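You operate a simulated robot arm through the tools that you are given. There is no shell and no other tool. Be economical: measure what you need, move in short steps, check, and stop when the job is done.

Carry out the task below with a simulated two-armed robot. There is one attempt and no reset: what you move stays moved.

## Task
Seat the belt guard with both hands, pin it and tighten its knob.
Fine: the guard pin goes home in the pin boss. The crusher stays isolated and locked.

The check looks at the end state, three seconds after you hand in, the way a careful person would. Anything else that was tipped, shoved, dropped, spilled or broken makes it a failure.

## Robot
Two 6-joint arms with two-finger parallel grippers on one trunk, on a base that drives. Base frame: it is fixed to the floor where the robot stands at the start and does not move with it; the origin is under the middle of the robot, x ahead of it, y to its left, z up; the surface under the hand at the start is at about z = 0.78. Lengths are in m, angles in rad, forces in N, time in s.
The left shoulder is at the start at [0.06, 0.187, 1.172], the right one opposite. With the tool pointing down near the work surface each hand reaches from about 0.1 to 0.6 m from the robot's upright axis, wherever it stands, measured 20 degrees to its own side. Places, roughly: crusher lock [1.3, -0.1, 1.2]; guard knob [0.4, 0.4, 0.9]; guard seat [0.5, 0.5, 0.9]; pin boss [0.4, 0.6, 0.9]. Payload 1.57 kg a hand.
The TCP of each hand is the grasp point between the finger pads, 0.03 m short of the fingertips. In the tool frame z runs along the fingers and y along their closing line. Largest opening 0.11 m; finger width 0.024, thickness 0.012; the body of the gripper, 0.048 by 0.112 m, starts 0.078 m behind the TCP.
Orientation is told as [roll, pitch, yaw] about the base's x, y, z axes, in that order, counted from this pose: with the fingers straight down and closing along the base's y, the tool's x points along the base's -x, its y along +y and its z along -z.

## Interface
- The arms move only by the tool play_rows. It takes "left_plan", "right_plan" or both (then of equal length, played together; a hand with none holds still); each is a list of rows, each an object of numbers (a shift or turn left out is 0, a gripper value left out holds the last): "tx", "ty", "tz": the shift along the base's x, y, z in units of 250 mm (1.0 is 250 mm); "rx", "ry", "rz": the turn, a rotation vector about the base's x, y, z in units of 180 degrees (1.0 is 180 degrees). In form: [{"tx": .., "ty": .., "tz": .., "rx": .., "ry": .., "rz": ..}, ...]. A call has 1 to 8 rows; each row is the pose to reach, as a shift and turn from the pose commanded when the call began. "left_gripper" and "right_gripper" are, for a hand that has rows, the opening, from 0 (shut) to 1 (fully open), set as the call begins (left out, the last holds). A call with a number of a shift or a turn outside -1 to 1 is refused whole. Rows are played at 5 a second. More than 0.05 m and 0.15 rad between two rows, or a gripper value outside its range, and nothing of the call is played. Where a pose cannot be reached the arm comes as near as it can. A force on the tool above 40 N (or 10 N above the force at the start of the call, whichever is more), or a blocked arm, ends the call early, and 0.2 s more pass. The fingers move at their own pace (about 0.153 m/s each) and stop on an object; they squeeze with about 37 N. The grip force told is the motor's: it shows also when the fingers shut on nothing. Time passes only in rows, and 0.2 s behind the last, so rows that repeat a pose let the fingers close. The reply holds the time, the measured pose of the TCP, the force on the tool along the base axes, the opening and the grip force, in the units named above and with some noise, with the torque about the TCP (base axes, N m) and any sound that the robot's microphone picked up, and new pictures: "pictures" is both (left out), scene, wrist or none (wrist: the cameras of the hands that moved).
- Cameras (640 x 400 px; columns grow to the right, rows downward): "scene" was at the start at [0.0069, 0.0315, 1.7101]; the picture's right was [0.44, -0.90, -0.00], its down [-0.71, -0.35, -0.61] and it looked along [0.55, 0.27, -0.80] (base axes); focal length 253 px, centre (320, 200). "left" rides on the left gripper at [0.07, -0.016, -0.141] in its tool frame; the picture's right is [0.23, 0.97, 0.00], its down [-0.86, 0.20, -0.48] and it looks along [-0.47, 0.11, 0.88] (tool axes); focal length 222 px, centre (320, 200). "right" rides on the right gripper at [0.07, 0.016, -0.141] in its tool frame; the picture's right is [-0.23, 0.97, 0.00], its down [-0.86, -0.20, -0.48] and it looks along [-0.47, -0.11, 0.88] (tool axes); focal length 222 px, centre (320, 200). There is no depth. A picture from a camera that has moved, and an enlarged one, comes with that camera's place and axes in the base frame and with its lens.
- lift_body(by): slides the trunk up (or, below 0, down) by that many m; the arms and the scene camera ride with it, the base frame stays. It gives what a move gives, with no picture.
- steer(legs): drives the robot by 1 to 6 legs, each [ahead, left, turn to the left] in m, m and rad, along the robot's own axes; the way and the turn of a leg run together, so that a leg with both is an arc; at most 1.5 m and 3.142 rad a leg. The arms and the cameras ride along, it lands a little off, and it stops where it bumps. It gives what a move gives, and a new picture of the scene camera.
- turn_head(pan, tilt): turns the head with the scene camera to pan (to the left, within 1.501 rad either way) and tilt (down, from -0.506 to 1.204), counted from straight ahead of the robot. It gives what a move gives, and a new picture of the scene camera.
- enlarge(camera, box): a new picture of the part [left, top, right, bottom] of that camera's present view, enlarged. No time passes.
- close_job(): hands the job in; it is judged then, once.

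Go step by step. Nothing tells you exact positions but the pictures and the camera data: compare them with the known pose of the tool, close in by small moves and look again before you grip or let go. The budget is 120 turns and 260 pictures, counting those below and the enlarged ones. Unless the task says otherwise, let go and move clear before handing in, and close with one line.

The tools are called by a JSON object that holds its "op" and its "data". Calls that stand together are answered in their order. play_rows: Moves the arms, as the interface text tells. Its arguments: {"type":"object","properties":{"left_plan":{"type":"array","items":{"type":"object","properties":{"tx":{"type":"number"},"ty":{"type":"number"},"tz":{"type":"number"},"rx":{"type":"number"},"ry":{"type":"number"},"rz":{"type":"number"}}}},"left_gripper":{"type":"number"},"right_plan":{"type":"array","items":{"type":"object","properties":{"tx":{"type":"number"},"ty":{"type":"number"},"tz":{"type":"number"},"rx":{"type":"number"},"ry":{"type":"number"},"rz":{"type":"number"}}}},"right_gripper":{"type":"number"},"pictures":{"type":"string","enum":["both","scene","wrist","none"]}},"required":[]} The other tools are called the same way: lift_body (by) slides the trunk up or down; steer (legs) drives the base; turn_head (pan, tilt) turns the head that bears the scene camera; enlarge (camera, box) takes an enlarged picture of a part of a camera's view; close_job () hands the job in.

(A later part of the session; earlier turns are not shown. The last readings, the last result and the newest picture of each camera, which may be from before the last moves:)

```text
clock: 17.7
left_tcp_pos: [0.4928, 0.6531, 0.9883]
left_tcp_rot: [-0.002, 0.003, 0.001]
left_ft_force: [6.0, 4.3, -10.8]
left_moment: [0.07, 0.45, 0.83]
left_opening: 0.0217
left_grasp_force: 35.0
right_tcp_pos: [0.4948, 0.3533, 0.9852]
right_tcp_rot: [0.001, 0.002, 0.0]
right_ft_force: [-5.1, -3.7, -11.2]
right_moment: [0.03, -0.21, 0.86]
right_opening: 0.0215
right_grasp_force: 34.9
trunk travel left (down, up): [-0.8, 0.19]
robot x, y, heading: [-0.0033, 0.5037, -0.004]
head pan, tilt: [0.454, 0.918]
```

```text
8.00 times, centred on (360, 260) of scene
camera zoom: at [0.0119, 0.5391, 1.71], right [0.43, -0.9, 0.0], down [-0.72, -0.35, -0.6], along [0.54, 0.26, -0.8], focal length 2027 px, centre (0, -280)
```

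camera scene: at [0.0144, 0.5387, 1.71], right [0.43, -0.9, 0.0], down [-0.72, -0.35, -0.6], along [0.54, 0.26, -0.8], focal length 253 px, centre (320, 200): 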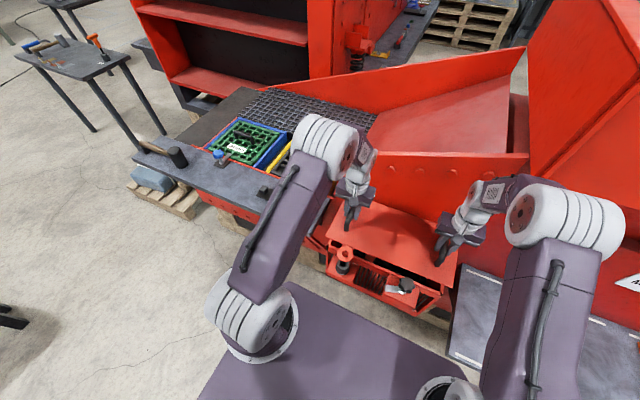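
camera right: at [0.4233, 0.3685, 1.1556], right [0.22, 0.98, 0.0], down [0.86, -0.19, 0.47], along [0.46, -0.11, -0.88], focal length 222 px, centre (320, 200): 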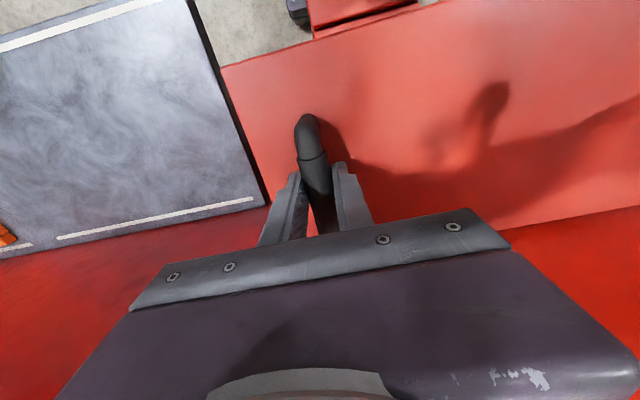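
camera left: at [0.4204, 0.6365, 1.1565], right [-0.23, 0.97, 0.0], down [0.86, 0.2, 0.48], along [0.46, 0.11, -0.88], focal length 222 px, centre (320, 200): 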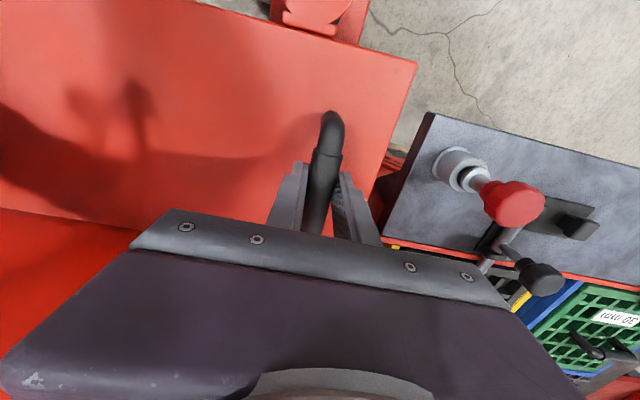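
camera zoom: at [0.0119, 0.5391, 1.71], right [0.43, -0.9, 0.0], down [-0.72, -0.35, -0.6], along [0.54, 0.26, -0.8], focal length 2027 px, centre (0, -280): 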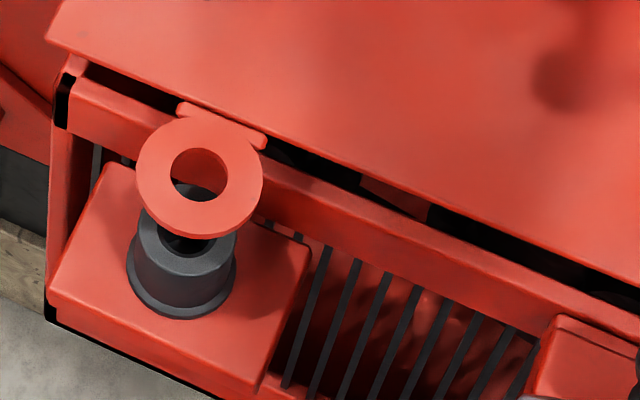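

Projected straight down, the ear hole falls on the boss hole. I lower further in small steps.

{"op": "play_rows", "data": {"left_plan": [{"tz": -0.03}, {"tz": -0.06}], "right_plan": [{"tz": -0.03}, {"tz": -0.06}], "pictures": "none"}}

{"op": "enlarge", "data": {"camera": "scene", "box": [320, 235, 400, 285]}}

{"op": "enlarge", "data": {"camera": "scene", "box": [380, 250, 460, 300]}}

```text
clock: 18.3
left_tcp_pos: [0.4926, 0.6533, 0.9718]
left_tcp_rot: [-0.003, 0.002, 0.001]
left_ft_force: [5.0, -6.2, -11.5]
left_moment: [-0.01, 0.11, 0.73]
left_opening: 0.0217
left_grasp_force: 34.9
right_tcp_pos: [0.4943, 0.3528, 0.9699]
right_tcp_rot: [0.001, 0.002, 0.0]
right_ft_force: [-4.8, 7.5, -10.8]
right_moment: [0.09, 0.03, 0.77]
right_opening: 0.0217
right_grasp_force: 34.8
trunk travel left (down, up): [-0.8, 0.19]
robot x, y, heading: [-0.0018, 0.5071, -0.002]
head pan, tilt: [0.454, 0.918]
```

```text
8.00 times, centred on (360, 260) of scene
camera zoom: at [0.0122, 0.539, 1.71], right [0.43, -0.9, 0.0], down [-0.72, -0.35, -0.6], along [0.54, 0.26, -0.8], focal length 2027 px, centre (0, -280)
```

zoom: 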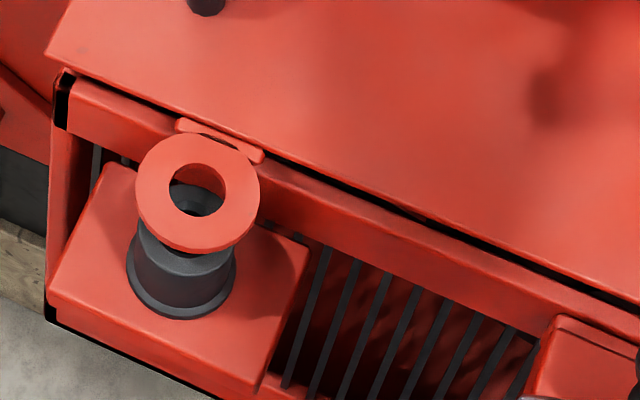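

```text
8.00 times, centred on (420, 275) of scene
camera zoom: at [0.0122, 0.539, 1.71], right [0.43, -0.9, 0.0], down [-0.72, -0.35, -0.6], along [0.54, 0.26, -0.8], focal length 2027 px, centre (-480, -400)
```

zoom: 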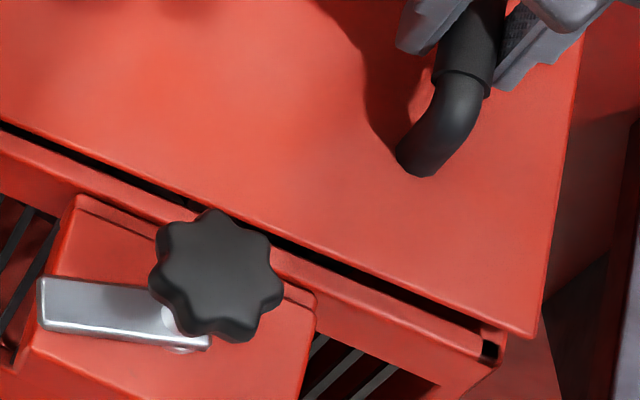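

Comparing wrist views, the ear may hang lower than the plate, which would put it about 1 cm too far forward. I lower a bit more and compare ear and boss directly.

{"op": "play_rows", "data": {"left_plan": [{"tz": -0.016}, {"tz": -0.032}], "right_plan": [{"tz": -0.016}, {"tz": -0.032}], "pictures": "wrist"}}

{"op": "enlarge", "data": {"camera": "scene", "box": [320, 235, 400, 285]}}

{"op": "enlarge", "data": {"camera": "left", "box": [240, 0, 400, 100]}}

```text
clock: 18.9
left_tcp_pos: [0.4917, 0.6525, 0.9652]
left_tcp_rot: [-0.002, 0.0, 0.001]
left_ft_force: [5.3, -15.9, -8.5]
left_moment: [-0.16, -0.34, 0.64]
left_opening: 0.0214
left_grasp_force: 34.6
right_tcp_pos: [0.4939, 0.3516, 0.964]
right_tcp_rot: [0.002, 0.001, -0.001]
right_ft_force: [-3.9, 17.0, -7.9]
right_moment: [0.11, -0.23, 0.64]
right_opening: 0.0219
right_grasp_force: 34.3
trunk travel left (down, up): [-0.8, 0.19]
robot x, y, heading: [0.0005, 0.5077, -0.006]
head pan, tilt: [0.454, 0.918]
camera right: at [0.4231, 0.368, 1.105], right [0.23, 0.97, 0.0], down [0.86, -0.2, 0.48], along [0.47, -0.11, -0.88], focal length 222 px, centre (320, 200)
camera left: at [0.4216, 0.6366, 1.1067], right [-0.23, 0.97, 0.0], down [0.85, 0.2, 0.48], along [0.47, 0.11, -0.88], focal length 222 px, centre (320, 200)
```

right: 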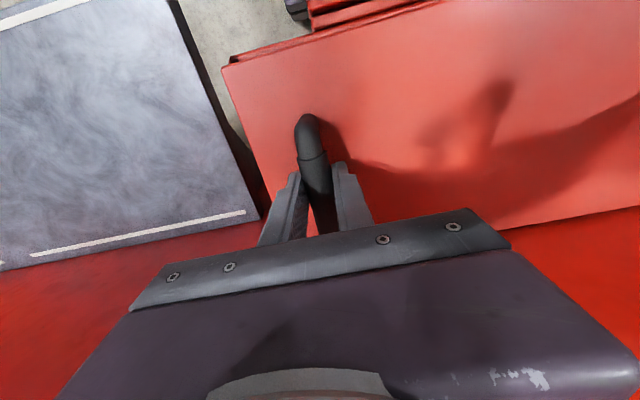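
left: 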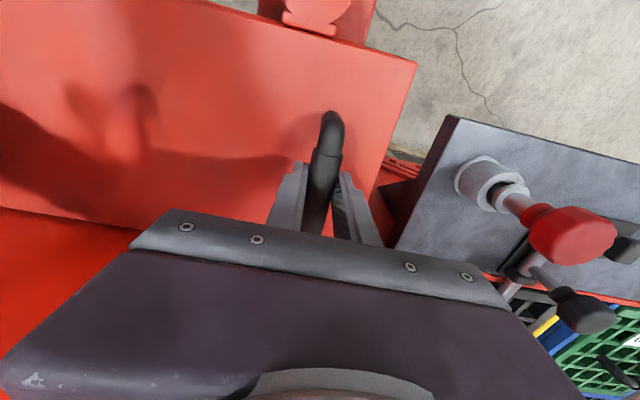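

```text
8.00 times, centred on (360, 260) of scene
camera zoom: at [0.01, 0.5391, 1.7101], right [0.43, -0.9, 0.0], down [-0.72, -0.35, -0.61], along [0.55, 0.26, -0.8], focal length 2027 px, centre (0, -280)
```

zoom: 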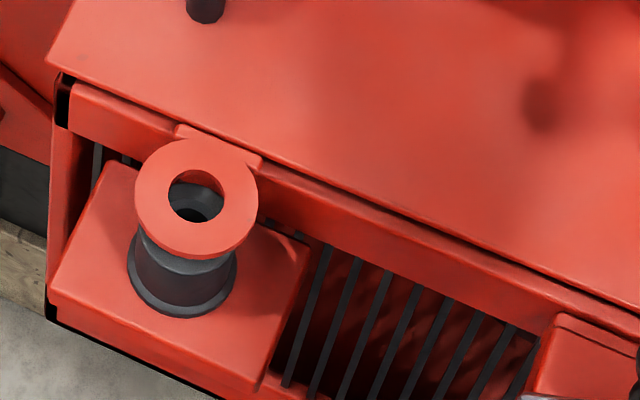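

```text
4.00 times, centred on (320, 50) of left
camera zoom: at [0.4216, 0.6366, 1.1067], right [-0.23, 0.97, 0.0], down [0.85, 0.2, 0.48], along [0.47, 0.11, -0.88], focal length 888 px, centre (320, 800)
```

zoom: 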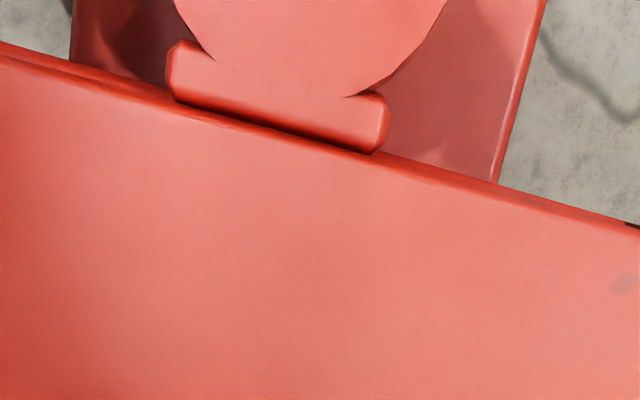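

There is a first light contact. I check the other edges before deciding on a small shift.

{"op": "enlarge", "data": {"camera": "scene", "box": [390, 250, 470, 300]}}

{"op": "enlarge", "data": {"camera": "right", "box": [180, 0, 340, 100]}}

{"op": "enlarge", "data": {"camera": "left", "box": [350, 40, 510, 140]}}

{"op": "enlarge", "data": {"camera": "right", "box": [400, 150, 640, 300]}}

```text
8.00 times, centred on (430, 275) of scene
camera zoom: at [0.01, 0.5391, 1.7101], right [0.43, -0.9, 0.0], down [-0.72, -0.35, -0.61], along [0.55, 0.26, -0.8], focal length 2027 px, centre (-560, -400)
```

zoom: 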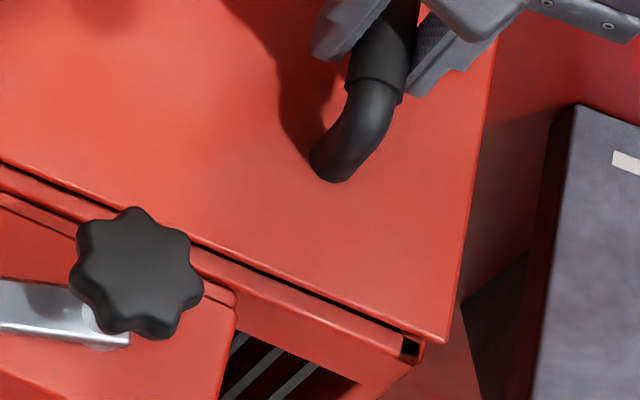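

```text
4.00 times, centred on (260, 50) of right
camera zoom: at [0.4231, 0.368, 1.105], right [0.23, 0.97, 0.0], down [0.86, -0.2, 0.48], along [0.47, -0.11, -0.88], focal length 888 px, centre (560, 800)
```

zoom: 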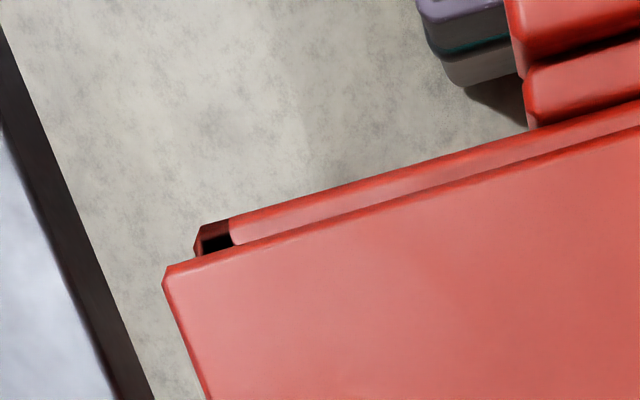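

```text
4.00 times, centred on (430, 90) of left
camera zoom: at [0.4216, 0.6366, 1.1067], right [-0.23, 0.97, 0.0], down [0.85, 0.2, 0.48], along [0.47, 0.11, -0.88], focal length 888 px, centre (-120, 640)
```

zoom: 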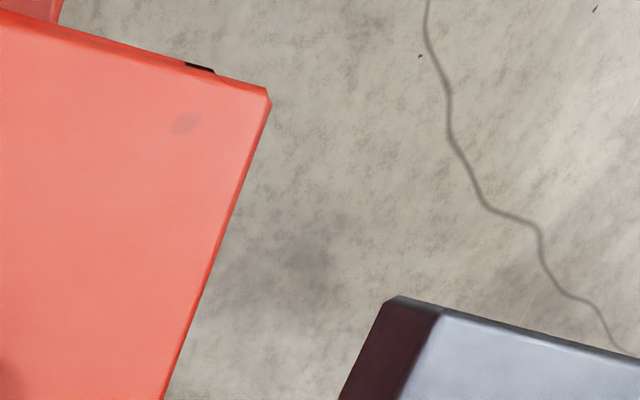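

```text
2.67 times, centred on (520, 225) of right
camera zoom: at [0.4231, 0.368, 1.105], right [0.23, 0.97, 0.0], down [0.86, -0.2, 0.48], along [0.47, -0.11, -0.88], focal length 592 px, centre (-213, 133)
```

zoom: 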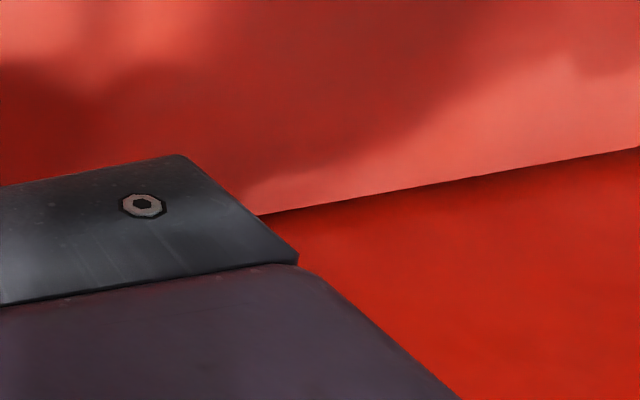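

Both wrist views put the plate's front edge about 6–8 mm behind the rim edge, so the guard needs about −9 mm in x and −2 mm in y. I raise it slightly, shift and look again.

{"op": "play_rows", "data": {"left_plan": [{"ty": -0.002, "tz": 0.035}, {"tx": -0.036, "ty": -0.011, "tz": 0.035}, {"tx": -0.036, "ty": -0.011, "tz": 0.02}], "right_plan": [{"ty": 0.003, "tz": 0.035}, {"tx": -0.036, "ty": -0.006, "tz": 0.035}, {"tx": -0.036, "ty": -0.006, "tz": 0.02}], "pictures": "none"}}

{"op": "enlarge", "data": {"camera": "scene", "box": [320, 235, 400, 285]}}

{"op": "enlarge", "data": {"camera": "right", "box": [180, 0, 340, 100]}}

{"op": "enlarge", "data": {"camera": "left", "box": [270, 0, 430, 100]}}

```text
clock: 19.7
left_tcp_pos: [0.4838, 0.6509, 0.969]
left_tcp_rot: [-0.001, 0.001, -0.001]
left_ft_force: [5.5, -11.0, -11.2]
left_moment: [-0.03, 0.16, 0.63]
left_opening: 0.0218
left_grasp_force: 34.9
right_tcp_pos: [0.4848, 0.3506, 0.967]
right_tcp_rot: [-0.001, 0.005, 0.0]
right_ft_force: [-3.6, 10.6, -9.9]
right_moment: [0.15, 0.03, 0.66]
right_opening: 0.0215
right_grasp_force: 34.6
trunk travel left (down, up): [-0.8, 0.19]
robot x, y, heading: [-0.0005, 0.5095, -0.011]
head pan, tilt: [0.454, 0.918]
```

```text
8.00 times, centred on (360, 260) of scene
camera zoom: at [0.0123, 0.539, 1.71], right [0.43, -0.9, 0.0], down [-0.72, -0.35, -0.6], along [0.54, 0.26, -0.8], focal length 2027 px, centre (0, -280)
```

zoom: 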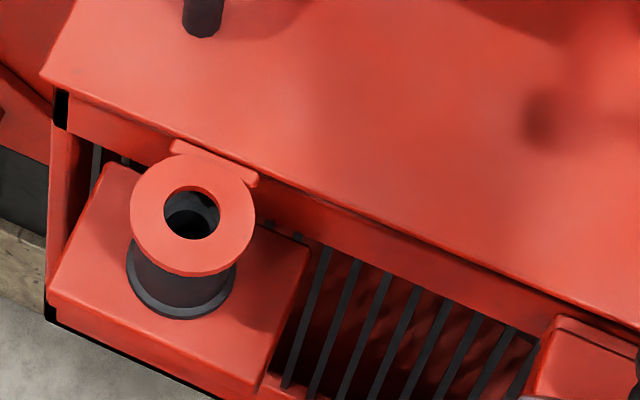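

```text
4.00 times, centred on (260, 50) of right
camera zoom: at [0.4151, 0.3663, 1.1087], right [0.23, 0.97, 0.0], down [0.86, -0.2, 0.48], along [0.46, -0.11, -0.88], focal length 888 px, centre (560, 800)
```

zoom: 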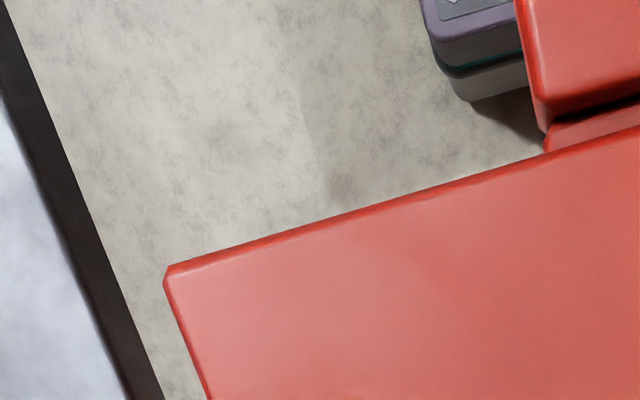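

```text
4.00 times, centred on (350, 50) of left
camera zoom: at [0.4138, 0.6346, 1.1106], right [-0.23, 0.97, 0.0], down [0.86, 0.2, 0.48], along [0.46, 0.11, -0.88], focal length 888 px, centre (200, 800)
```

zoom: 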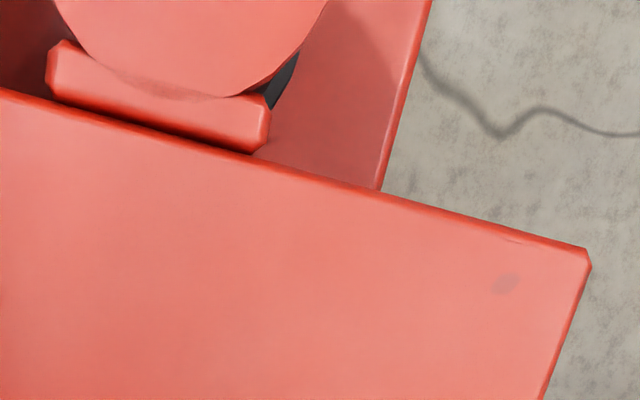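

{"op": "enlarge", "data": {"camera": "scene", "box": [332, 253, 356, 268]}}

{"op": "enlarge", "data": {"camera": "scene", "box": [390, 245, 470, 295]}}

```text
16.00 times, centred on (344, 260) of scene
camera zoom: at [0.0123, 0.539, 1.71], right [0.43, -0.9, 0.0], down [-0.72, -0.35, -0.6], along [0.54, 0.26, -0.8], focal length 4055 px, centre (-64, -768)
```

zoom: 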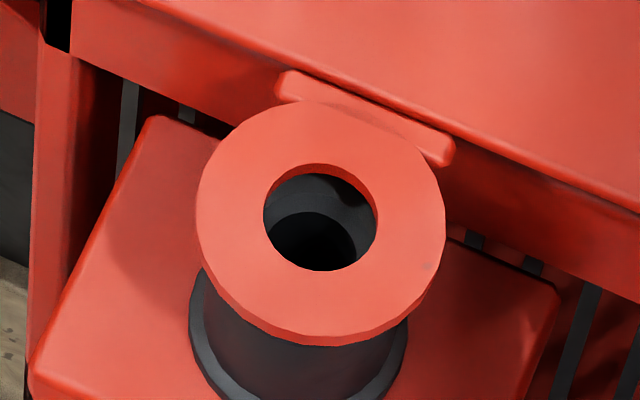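

```text
8.00 times, centred on (430, 270) of scene
camera zoom: at [0.0123, 0.539, 1.71], right [0.43, -0.9, 0.0], down [-0.72, -0.35, -0.6], along [0.54, 0.26, -0.8], focal length 2027 px, centre (-560, -360)
```

zoom: 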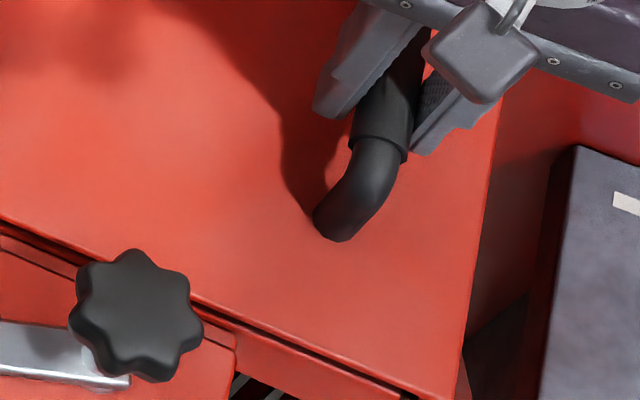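

The ear is now nearly over the boss; the plate covers the rim at both ends. I lower slowly to find where it rests.

{"op": "play_rows", "data": {"left_plan": [{"tz": -0.01}, {"tz": -0.02}, {"tz": -0.03}, {"tz": -0.03}], "right_plan": [{"tz": -0.01}, {"tz": -0.02}, {"tz": -0.03}, {"tz": -0.03}], "pictures": "none"}}

{"op": "enlarge", "data": {"camera": "scene", "box": [332, 253, 356, 268]}}

{"op": "enlarge", "data": {"camera": "scene", "box": [310, 210, 470, 310]}}

```text
clock: 20.7
left_tcp_pos: [0.4837, 0.6495, 0.9641]
left_tcp_rot: [0.0, 0.002, -0.001]
left_ft_force: [2.4, -3.7, -10.7]
left_moment: [0.0, 0.15, 0.43]
left_opening: 0.0217
left_grasp_force: 34.7
right_tcp_pos: [0.4832, 0.3508, 0.9595]
right_tcp_rot: [-0.001, 0.003, 0.001]
right_ft_force: [-3.0, 4.4, -10.6]
right_moment: [0.01, 0.03, 0.43]
right_opening: 0.0216
right_grasp_force: 34.6
trunk travel left (down, up): [-0.8, 0.19]
robot x, y, heading: [0.0026, 0.5067, -0.004]
head pan, tilt: [0.454, 0.918]
```

```text
16.00 times, centred on (344, 260) of scene
camera zoom: at [0.0109, 0.539, 1.71], right [0.43, -0.9, 0.0], down [-0.72, -0.35, -0.61], along [0.54, 0.26, -0.8], focal length 4055 px, centre (-64, -768)
```

zoom: 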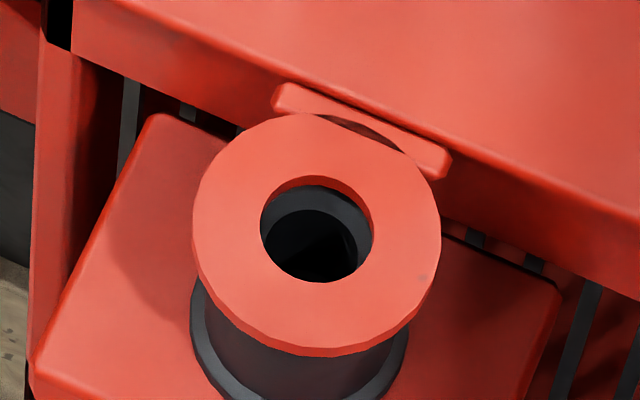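

```text
4.00 times, centred on (390, 260) of scene
camera zoom: at [0.0109, 0.539, 1.71], right [0.43, -0.9, 0.0], down [-0.72, -0.35, -0.61], along [0.54, 0.26, -0.8], focal length 1014 px, centre (40, -40)
```

zoom: 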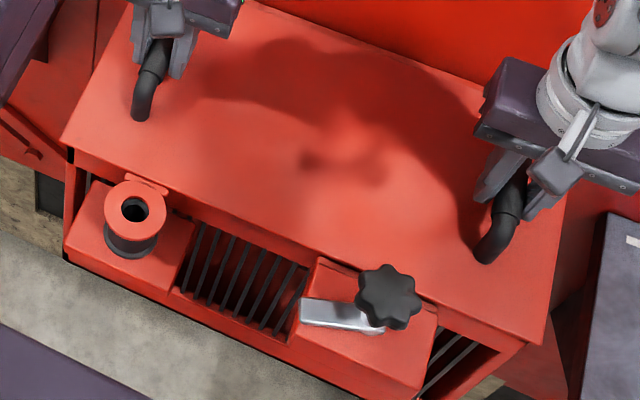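

No contact yet and the holes are converging as predicted. I continue down.

{"op": "play_rows", "data": {"left_plan": [{"tz": -0.01}, {"tz": -0.02}, {"tz": -0.028}, {"tz": -0.028}], "right_plan": [{"tz": -0.01}, {"tz": -0.02}, {"tz": -0.028}, {"tz": -0.028}], "pictures": "none"}}

{"op": "enlarge", "data": {"camera": "scene", "box": [332, 253, 356, 268]}}

```text
clock: 21.7
left_tcp_pos: [0.4825, 0.6507, 0.9577]
left_tcp_rot: [-0.003, -0.002, 0.003]
left_ft_force: [10.0, 4.7, -1.7]
left_moment: [0.06, 0.83, 0.56]
left_opening: 0.0216
left_grasp_force: 34.1
right_tcp_pos: [0.4845, 0.3512, 0.9563]
right_tcp_rot: [0.001, -0.002, -0.001]
right_ft_force: [-0.7, -6.2, 16.5]
right_moment: [-0.1, 0.8, 0.57]
right_opening: 0.0216
right_grasp_force: 34.5
trunk travel left (down, up): [-0.8, 0.19]
robot x, y, heading: [0.0024, 0.5051, -0.006]
head pan, tilt: [0.454, 0.918]
```

```text
16.00 times, centred on (344, 260) of scene
camera zoom: at [0.0084, 0.5397, 1.7106], right [0.43, -0.9, 0.0], down [-0.72, -0.35, -0.61], along [0.55, 0.26, -0.8], focal length 4055 px, centre (-64, -768)
```

zoom: 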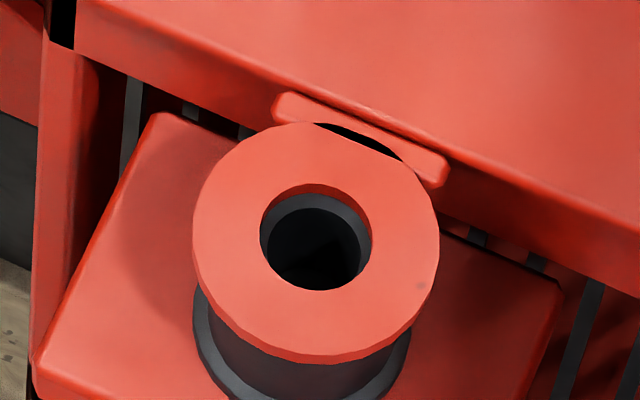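

Contact at TCP z ≈ 0.957. I check whether the plate is really down on the rim.

{"op": "enlarge", "data": {"camera": "scene", "box": [340, 240, 420, 290]}}

{"op": "enlarge", "data": {"camera": "scene", "box": [405, 260, 453, 290]}}

{"op": "enlarge", "data": {"camera": "right", "box": [200, 0, 440, 150]}}

{"op": "enlarge", "data": {"camera": "scene", "box": [315, 220, 363, 250]}}

```text
8.00 times, centred on (380, 265) of scene
camera zoom: at [0.0084, 0.5397, 1.7106], right [0.43, -0.9, 0.0], down [-0.72, -0.35, -0.61], along [0.55, 0.26, -0.8], focal length 2027 px, centre (-160, -320)
```

zoom: 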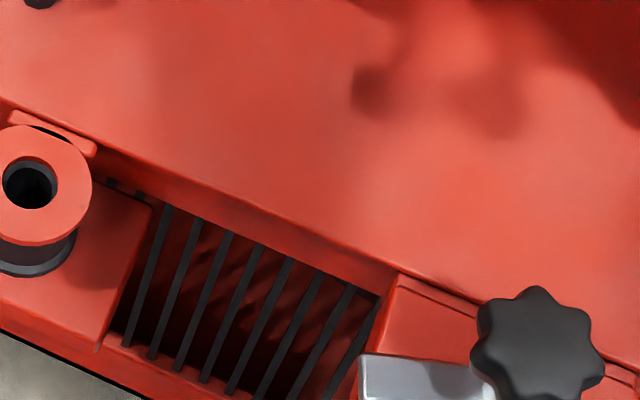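

```text
13.33 times, centred on (429, 275) of scene
camera zoom: at [0.0084, 0.5397, 1.7106], right [0.43, -0.9, 0.0], down [-0.72, -0.35, -0.61], along [0.55, 0.26, -0.8], focal length 3379 px, centre (-1133, -800)
```

zoom: 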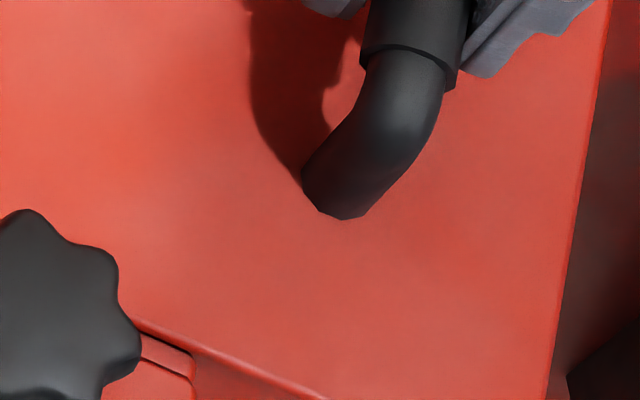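

```text
2.67 times, centred on (320, 75) of right
camera zoom: at [0.4132, 0.3671, 1.0967], right [0.23, 0.97, 0.0], down [0.85, -0.2, 0.48], along [0.47, -0.11, -0.88], focal length 592 px, centre (320, 533)
```

zoom: 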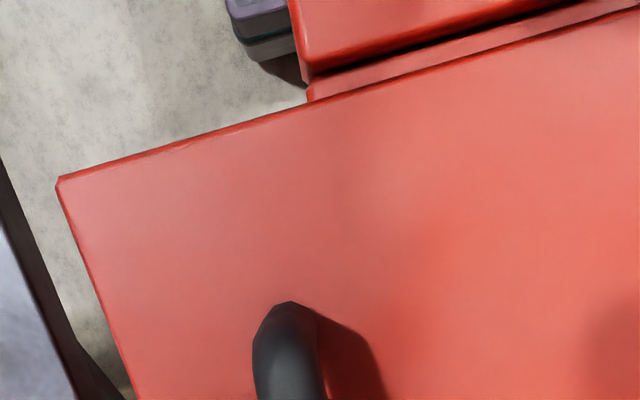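

```text
13.33 times, centred on (339, 235) of scene
camera zoom: at [0.0084, 0.5397, 1.7106], right [0.43, -0.9, 0.0], down [-0.72, -0.35, -0.61], along [0.55, 0.26, -0.8], focal length 3379 px, centre (67, -267)
```

zoom: 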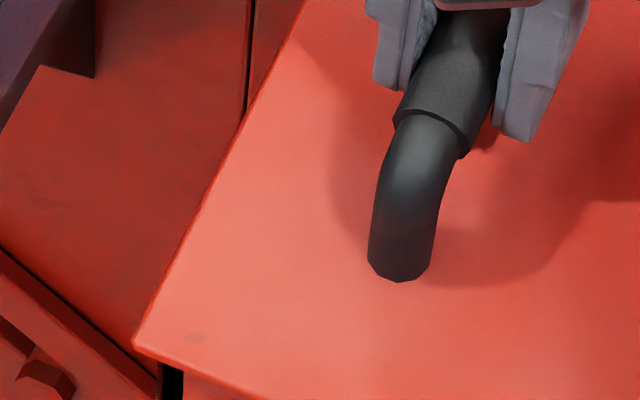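

Allowing for ear thickness, the ear hole is concentric with the boss hole and the guard bears on the seat. I open both hands and then look from the side.

{"op": "play_rows", "data": {"left_plan": [{"tz": 0.004}, {"tz": 0.004}, {"tz": 0.004}], "right_plan": [{"tz": 0.004}, {"tz": 0.004}, {"tz": 0.004}], "left_gripper": 0.5, "right_gripper": 0.5, "pictures": "none"}}

{"op": "enlarge", "data": {"camera": "scene", "box": [332, 253, 356, 268]}}

```text
clock: 22.5
left_tcp_pos: [0.4811, 0.6506, 0.9578]
left_tcp_rot: [-0.003, 0.0, 0.001]
left_ft_force: [0.3, 1.5, 0.0]
left_moment: [-0.01, 0.01, 0.0]
left_opening: 0.055
left_grasp_force: 0.0
right_tcp_pos: [0.4824, 0.3518, 0.9555]
right_tcp_rot: [0.001, 0.0, 0.002]
right_ft_force: [0.4, 0.9, -0.3]
right_moment: [0.01, 0.02, 0.0]
right_opening: 0.0549
right_grasp_force: 0.2
trunk travel left (down, up): [-0.8, 0.19]
robot x, y, heading: [0.0003, 0.5064, -0.003]
head pan, tilt: [0.454, 0.918]
```

```text
16.00 times, centred on (344, 260) of scene
camera zoom: at [0.0075, 0.5389, 1.7101], right [0.43, -0.9, 0.0], down [-0.72, -0.35, -0.61], along [0.55, 0.26, -0.79], focal length 4055 px, centre (-64, -768)
```

zoom: 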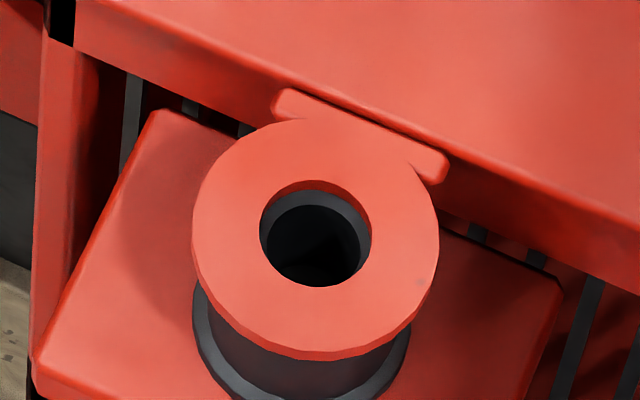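

Guard stays put. I raise both hands clear and look.

{"op": "play_rows", "data": {"left_plan": [{"tz": 0.15}, {"tz": 0.3}, {"tz": 0.45}, {"tz": 0.6}, {"tz": 0.75, "ty": 0.1}, {"tz": 0.9, "ty": 0.2}], "right_plan": [{"tz": 0.15}, {"tz": 0.3}, {"tz": 0.45}, {"tz": 0.6}, {"tz": 0.75, "tx": -0.05}, {"tz": 0.9, "tx": -0.1}], "pictures": "both"}}

{"op": "enlarge", "data": {"camera": "scene", "box": [310, 200, 470, 300]}}

{"op": "enlarge", "data": {"camera": "left", "box": [320, 50, 560, 200]}}

```text
clock: 23.9
left_tcp_pos: [0.4787, 0.6999, 1.1817]
left_tcp_rot: [-0.003, 0.0, -0.001]
left_ft_force: [-0.1, -0.1, 0.4]
left_moment: [-0.06, -0.05, 0.01]
left_opening: 0.0548
left_grasp_force: 0.0
right_tcp_pos: [0.4545, 0.3536, 1.181]
right_tcp_rot: [-0.001, -0.001, -0.001]
right_ft_force: [0.0, -0.3, 0.1]
right_moment: [0.02, 0.0, -0.01]
right_opening: 0.0552
right_grasp_force: 0.0
trunk travel left (down, up): [-0.8, 0.19]
robot x, y, heading: [0.0016, 0.5045, -0.007]
head pan, tilt: [0.454, 0.918]
camera scene: at [0.0053, 0.5407, 1.71], right [0.43, -0.9, 0.0], down [-0.72, -0.35, -0.61], along [0.55, 0.26, -0.79], focal length 253 px, centre (320, 200)
camera right: at [0.3845, 0.3695, 1.3234], right [0.23, 0.97, 0.0], down [0.85, -0.2, 0.48], along [0.47, -0.11, -0.88], focal length 222 px, centre (320, 200)
camera left: at [0.4085, 0.6855, 1.3237], right [-0.23, 0.97, 0.0], down [0.85, 0.2, 0.48], along [0.47, 0.11, -0.88], focal length 222 px, centre (320, 200)
```

scene: 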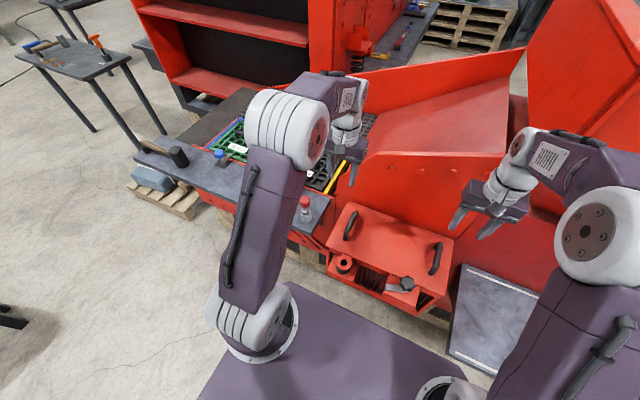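
right: 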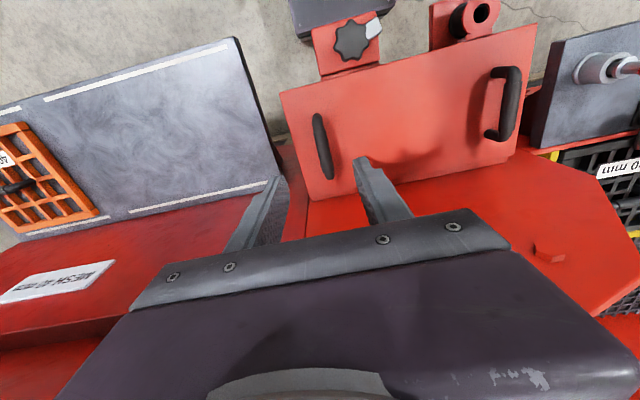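
left: 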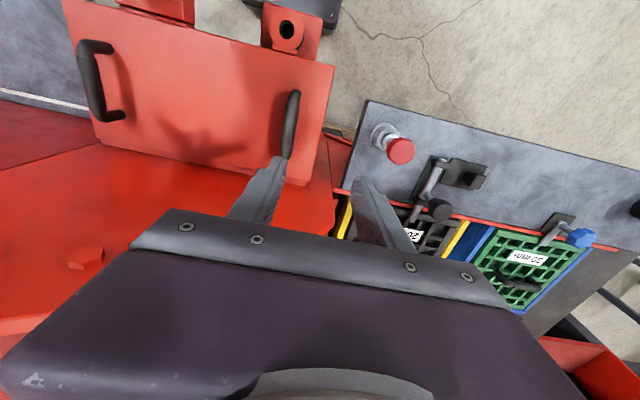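

```text
4.00 times, centred on (390, 250) of scene
camera zoom: at [0.0053, 0.5407, 1.71], right [0.43, -0.9, 0.0], down [-0.72, -0.35, -0.61], along [0.55, 0.26, -0.79], focal length 1014 px, centre (40, 0)
```

zoom: 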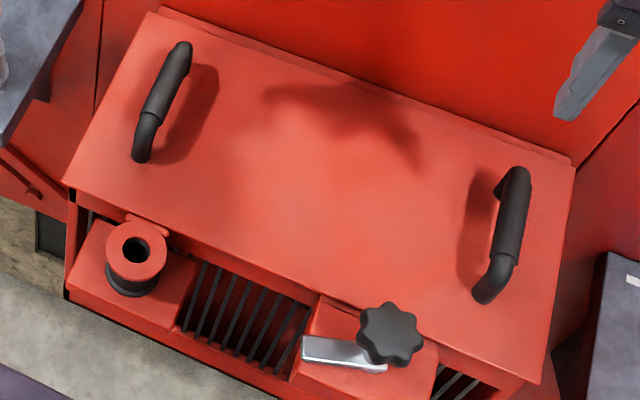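

```text
2.67 times, centred on (440, 125) of left
camera zoom: at [0.4085, 0.6855, 1.3237], right [-0.23, 0.97, 0.0], down [0.85, 0.2, 0.48], along [0.47, 0.11, -0.88], focal length 592 px, centre (0, 400)
```

zoom: 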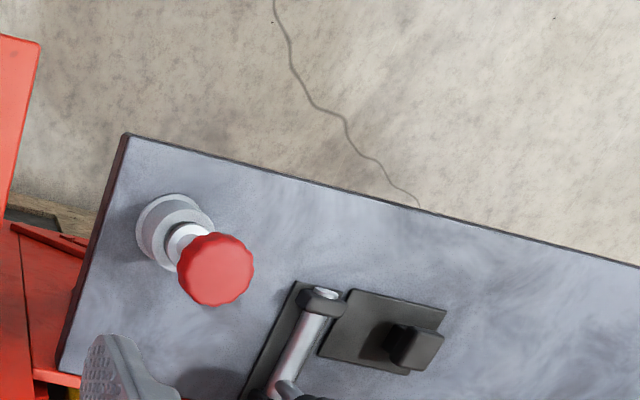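

{"op": "enlarge", "data": {"camera": "right", "box": [270, 0, 430, 100]}}

{"op": "enlarge", "data": {"camera": "right", "box": [410, 0, 570, 100]}}

{"op": "enlarge", "data": {"camera": "right", "box": [400, 110, 560, 210]}}

{"op": "enlarge", "data": {"camera": "scene", "box": [340, 195, 388, 225]}}

{"op": "enlarge", "data": {"camera": "scene", "box": [415, 215, 463, 245]}}

```text
4.00 times, centred on (350, 50) of right
camera zoom: at [0.3845, 0.3695, 1.3234], right [0.23, 0.97, 0.0], down [0.85, -0.2, 0.48], along [0.47, -0.11, -0.88], focal length 888 px, centre (200, 800)
```

zoom: 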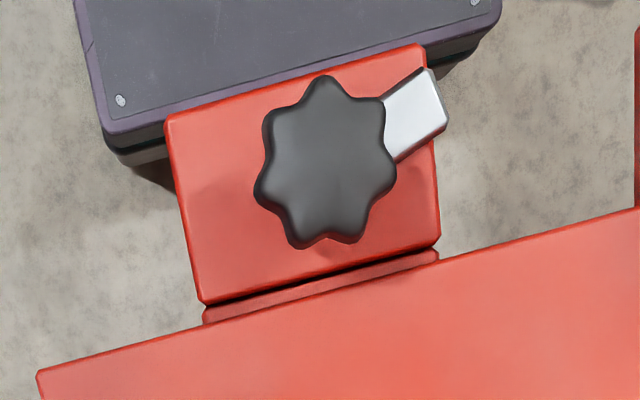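

```text
4.00 times, centred on (490, 50) of right
camera zoom: at [0.3845, 0.3695, 1.3234], right [0.23, 0.97, 0.0], down [0.85, -0.2, 0.48], along [0.47, -0.11, -0.88], focal length 888 px, centre (-360, 800)
```

zoom: 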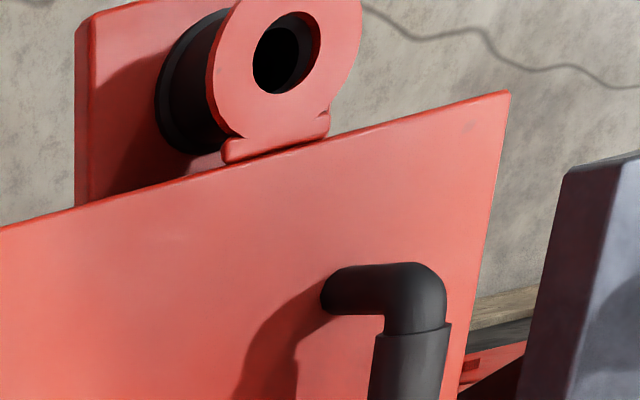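

```text
4.00 times, centred on (480, 160) of right
camera zoom: at [0.3845, 0.3695, 1.3234], right [0.23, 0.97, 0.0], down [0.85, -0.2, 0.48], along [0.47, -0.11, -0.88], focal length 888 px, centre (-320, 360)
```

zoom: 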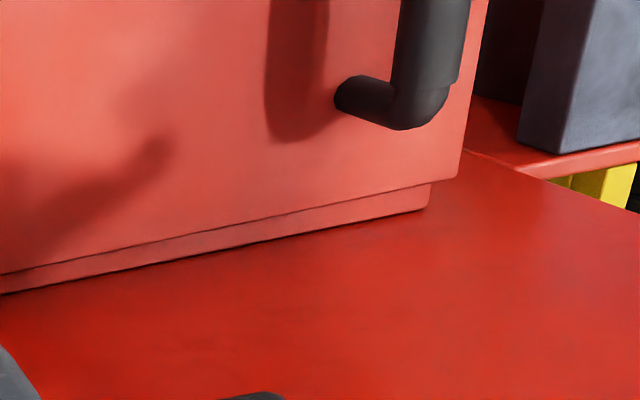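

```text
13.33 times, centred on (364, 210) of scene
camera zoom: at [0.0053, 0.5407, 1.71], right [0.43, -0.9, 0.0], down [-0.72, -0.35, -0.61], along [0.55, 0.26, -0.79], focal length 3379 px, centre (-267, 67)
```

zoom: 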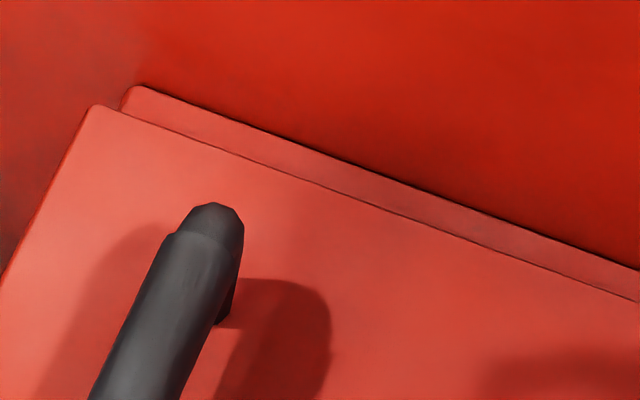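

```text
13.33 times, centred on (439, 230) of scene
camera zoom: at [0.0053, 0.5407, 1.71], right [0.43, -0.9, 0.0], down [-0.72, -0.35, -0.61], along [0.55, 0.26, -0.79], focal length 3379 px, centre (-1267, -200)
```

zoom: 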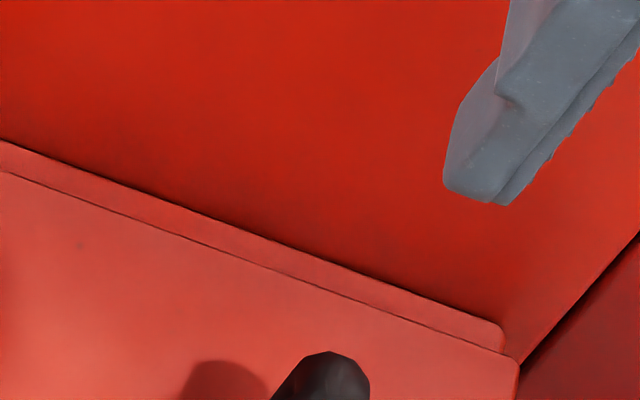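

{"op": "enlarge", "data": {"camera": "left", "box": [250, 0, 330, 50]}}

{"op": "enlarge", "data": {"camera": "scene", "box": [332, 253, 356, 268]}}

{"op": "enlarge", "data": {"camera": "right", "box": [445, 0, 501, 35]}}

```text
8.00 times, centred on (290, 25) of left
camera zoom: at [0.4085, 0.6855, 1.3237], right [-0.23, 0.97, 0.0], down [0.85, 0.2, 0.48], along [0.47, 0.11, -0.88], focal length 1777 px, centre (560, 1600)
```

zoom: 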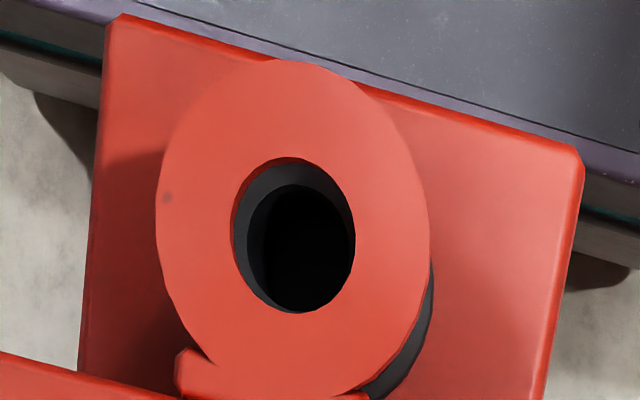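

```text
16.00 times, centred on (344, 260) of scene
camera zoom: at [0.0053, 0.5407, 1.71], right [0.43, -0.9, 0.0], down [-0.72, -0.35, -0.61], along [0.55, 0.26, -0.79], focal length 4055 px, centre (-64, -768)
```

zoom: 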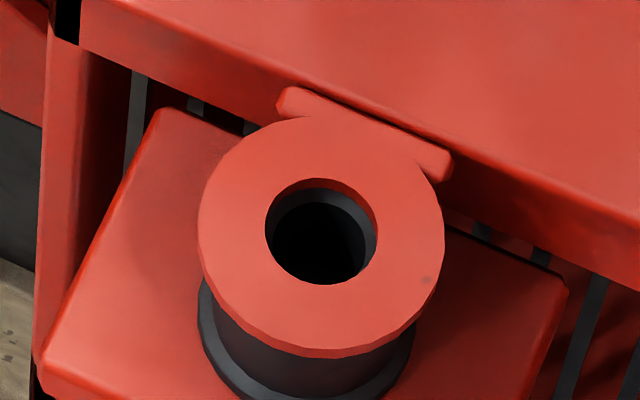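

```text
11.43 times, centred on (473, 18) of right
camera zoom: at [0.3845, 0.3695, 1.3234], right [0.23, 0.97, 0.0], down [0.85, -0.2, 0.48], along [0.47, -0.11, -0.88], focal length 2538 px, centre (-1429, 2286)
```

zoom: 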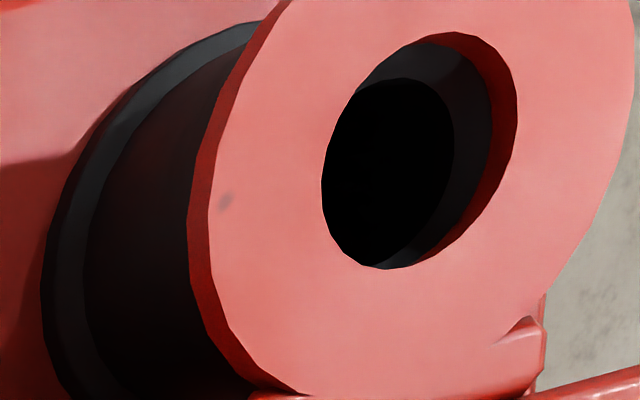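

The guard lies flat and the ear hole matches the bore within about 2 mm. The pin's red head is near (0.477, 0.831, 0.98), so I drive 0.16 m left to bring it within comfortable reach of the left hand.

{"op": "steer", "data": {"legs": [[0, 0.16, 0]]}}

{"op": "enlarge", "data": {"camera": "left", "box": [0, 0, 640, 400]}}

{"op": "enlarge", "data": {"camera": "right", "box": [0, 0, 640, 400]}}

```text
clock: 25.3
left_tcp_pos: [0.481, 0.8604, 1.1827]
left_tcp_rot: [0.003, 0.0, 0.001]
left_ft_force: [0.1, 0.7, -0.4]
left_moment: [0.01, -0.02, 0.03]
left_opening: 0.0552
left_grasp_force: 0.1
right_tcp_pos: [0.4582, 0.513, 1.1799]
right_tcp_rot: [0.003, 0.0, 0.0]
right_ft_force: [0.1, -0.1, 0.4]
right_moment: [0.0, 0.0, 0.0]
right_opening: 0.055
right_grasp_force: 0.0
trunk travel left (down, up): [-0.8, 0.19]
robot x, y, heading: [0.0001, 0.6701, -0.006]
head pan, tilt: [0.454, 0.918]
camera scene: at [0.0084, 0.6968, 1.7101], right [0.44, -0.9, 0.0], down [-0.72, -0.34, -0.61], along [0.55, 0.27, -0.79], focal length 253 px, centre (320, 200)
```

scene: 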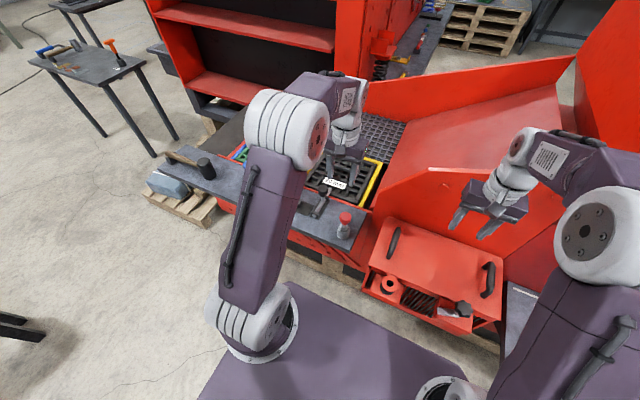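

```text
1.00 times, centred on (320, 200) of left (not enlarged: the box is as wide or as high as the picture)
camera zoom: at [0.4109, 0.8432, 1.3232], right [-0.23, 0.97, 0.0], down [0.85, 0.2, 0.48], along [0.47, 0.11, -0.88], focal length 222 px, centre (320, 200)
```

zoom: 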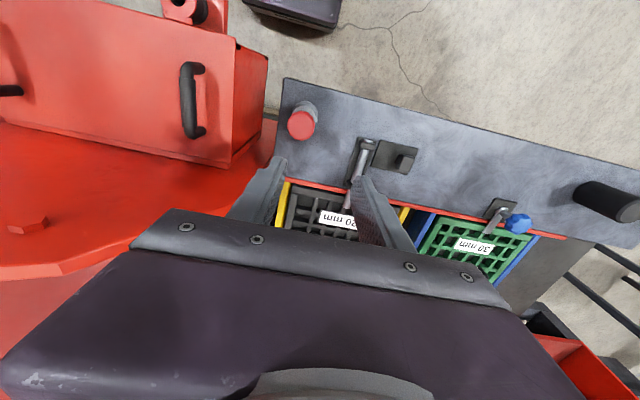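

```text
1.00 times, centred on (320, 200) of right (not enlarged: the box is as wide or as high as the picture)
camera zoom: at [0.3874, 0.5275, 1.322], right [0.23, 0.97, 0.0], down [0.86, -0.2, 0.48], along [0.47, -0.11, -0.88], focal length 222 px, centre (320, 200)
```

zoom: 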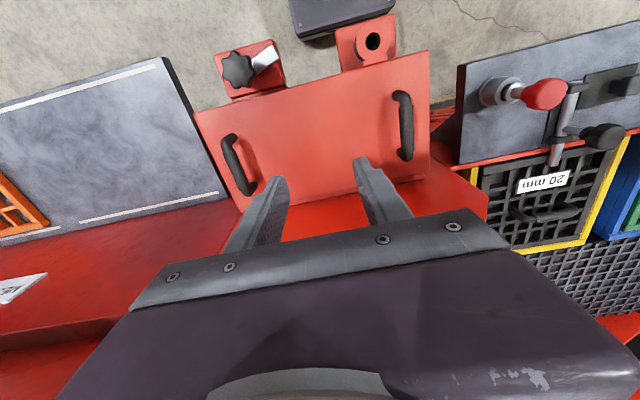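

{"op": "enlarge", "data": {"camera": "left", "box": [264, 80, 344, 130]}}

{"op": "enlarge", "data": {"camera": "right", "box": [464, 60, 576, 130]}}

{"op": "enlarge", "data": {"camera": "scene", "box": [304, 190, 384, 240]}}

```text
8.00 times, centred on (304, 105) of left
camera zoom: at [0.4109, 0.8432, 1.3232], right [-0.23, 0.97, 0.0], down [0.85, 0.2, 0.48], along [0.47, 0.11, -0.88], focal length 1777 px, centre (448, 960)
```

zoom: 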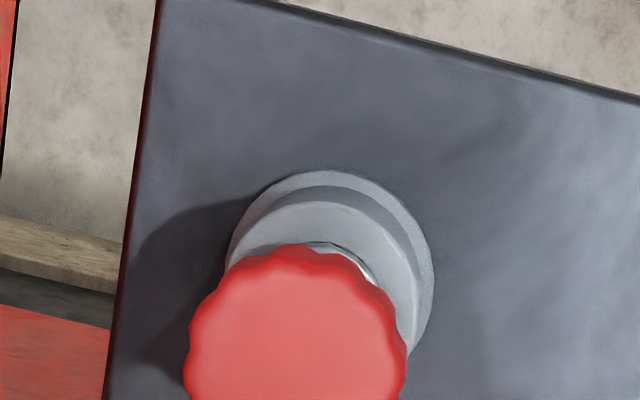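

```text
5.71 times, centred on (520, 95) of right
camera zoom: at [0.3874, 0.5275, 1.322], right [0.23, 0.97, 0.0], down [0.86, -0.2, 0.48], along [0.47, -0.11, -0.88], focal length 1269 px, centre (-823, 800)
```

zoom: 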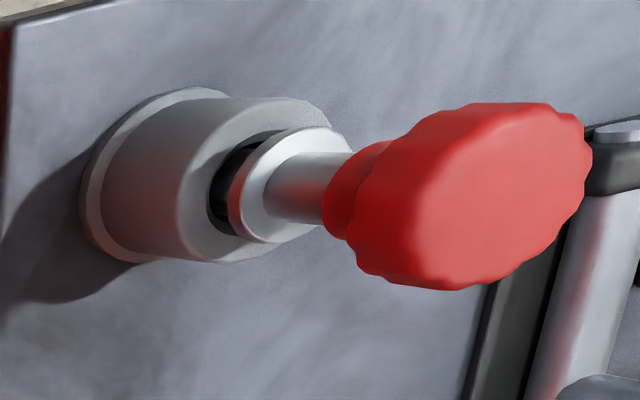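

```text
8.00 times, centred on (344, 215) of scene
camera zoom: at [0.0084, 0.6968, 1.7101], right [0.44, -0.9, 0.0], down [-0.72, -0.34, -0.61], along [0.55, 0.27, -0.79], focal length 2027 px, centre (128, 80)
```

zoom: 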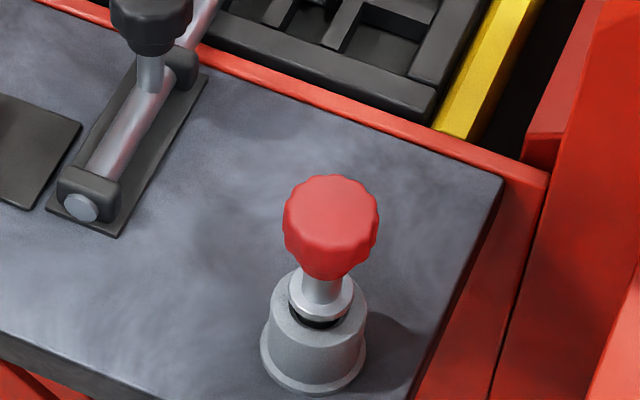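

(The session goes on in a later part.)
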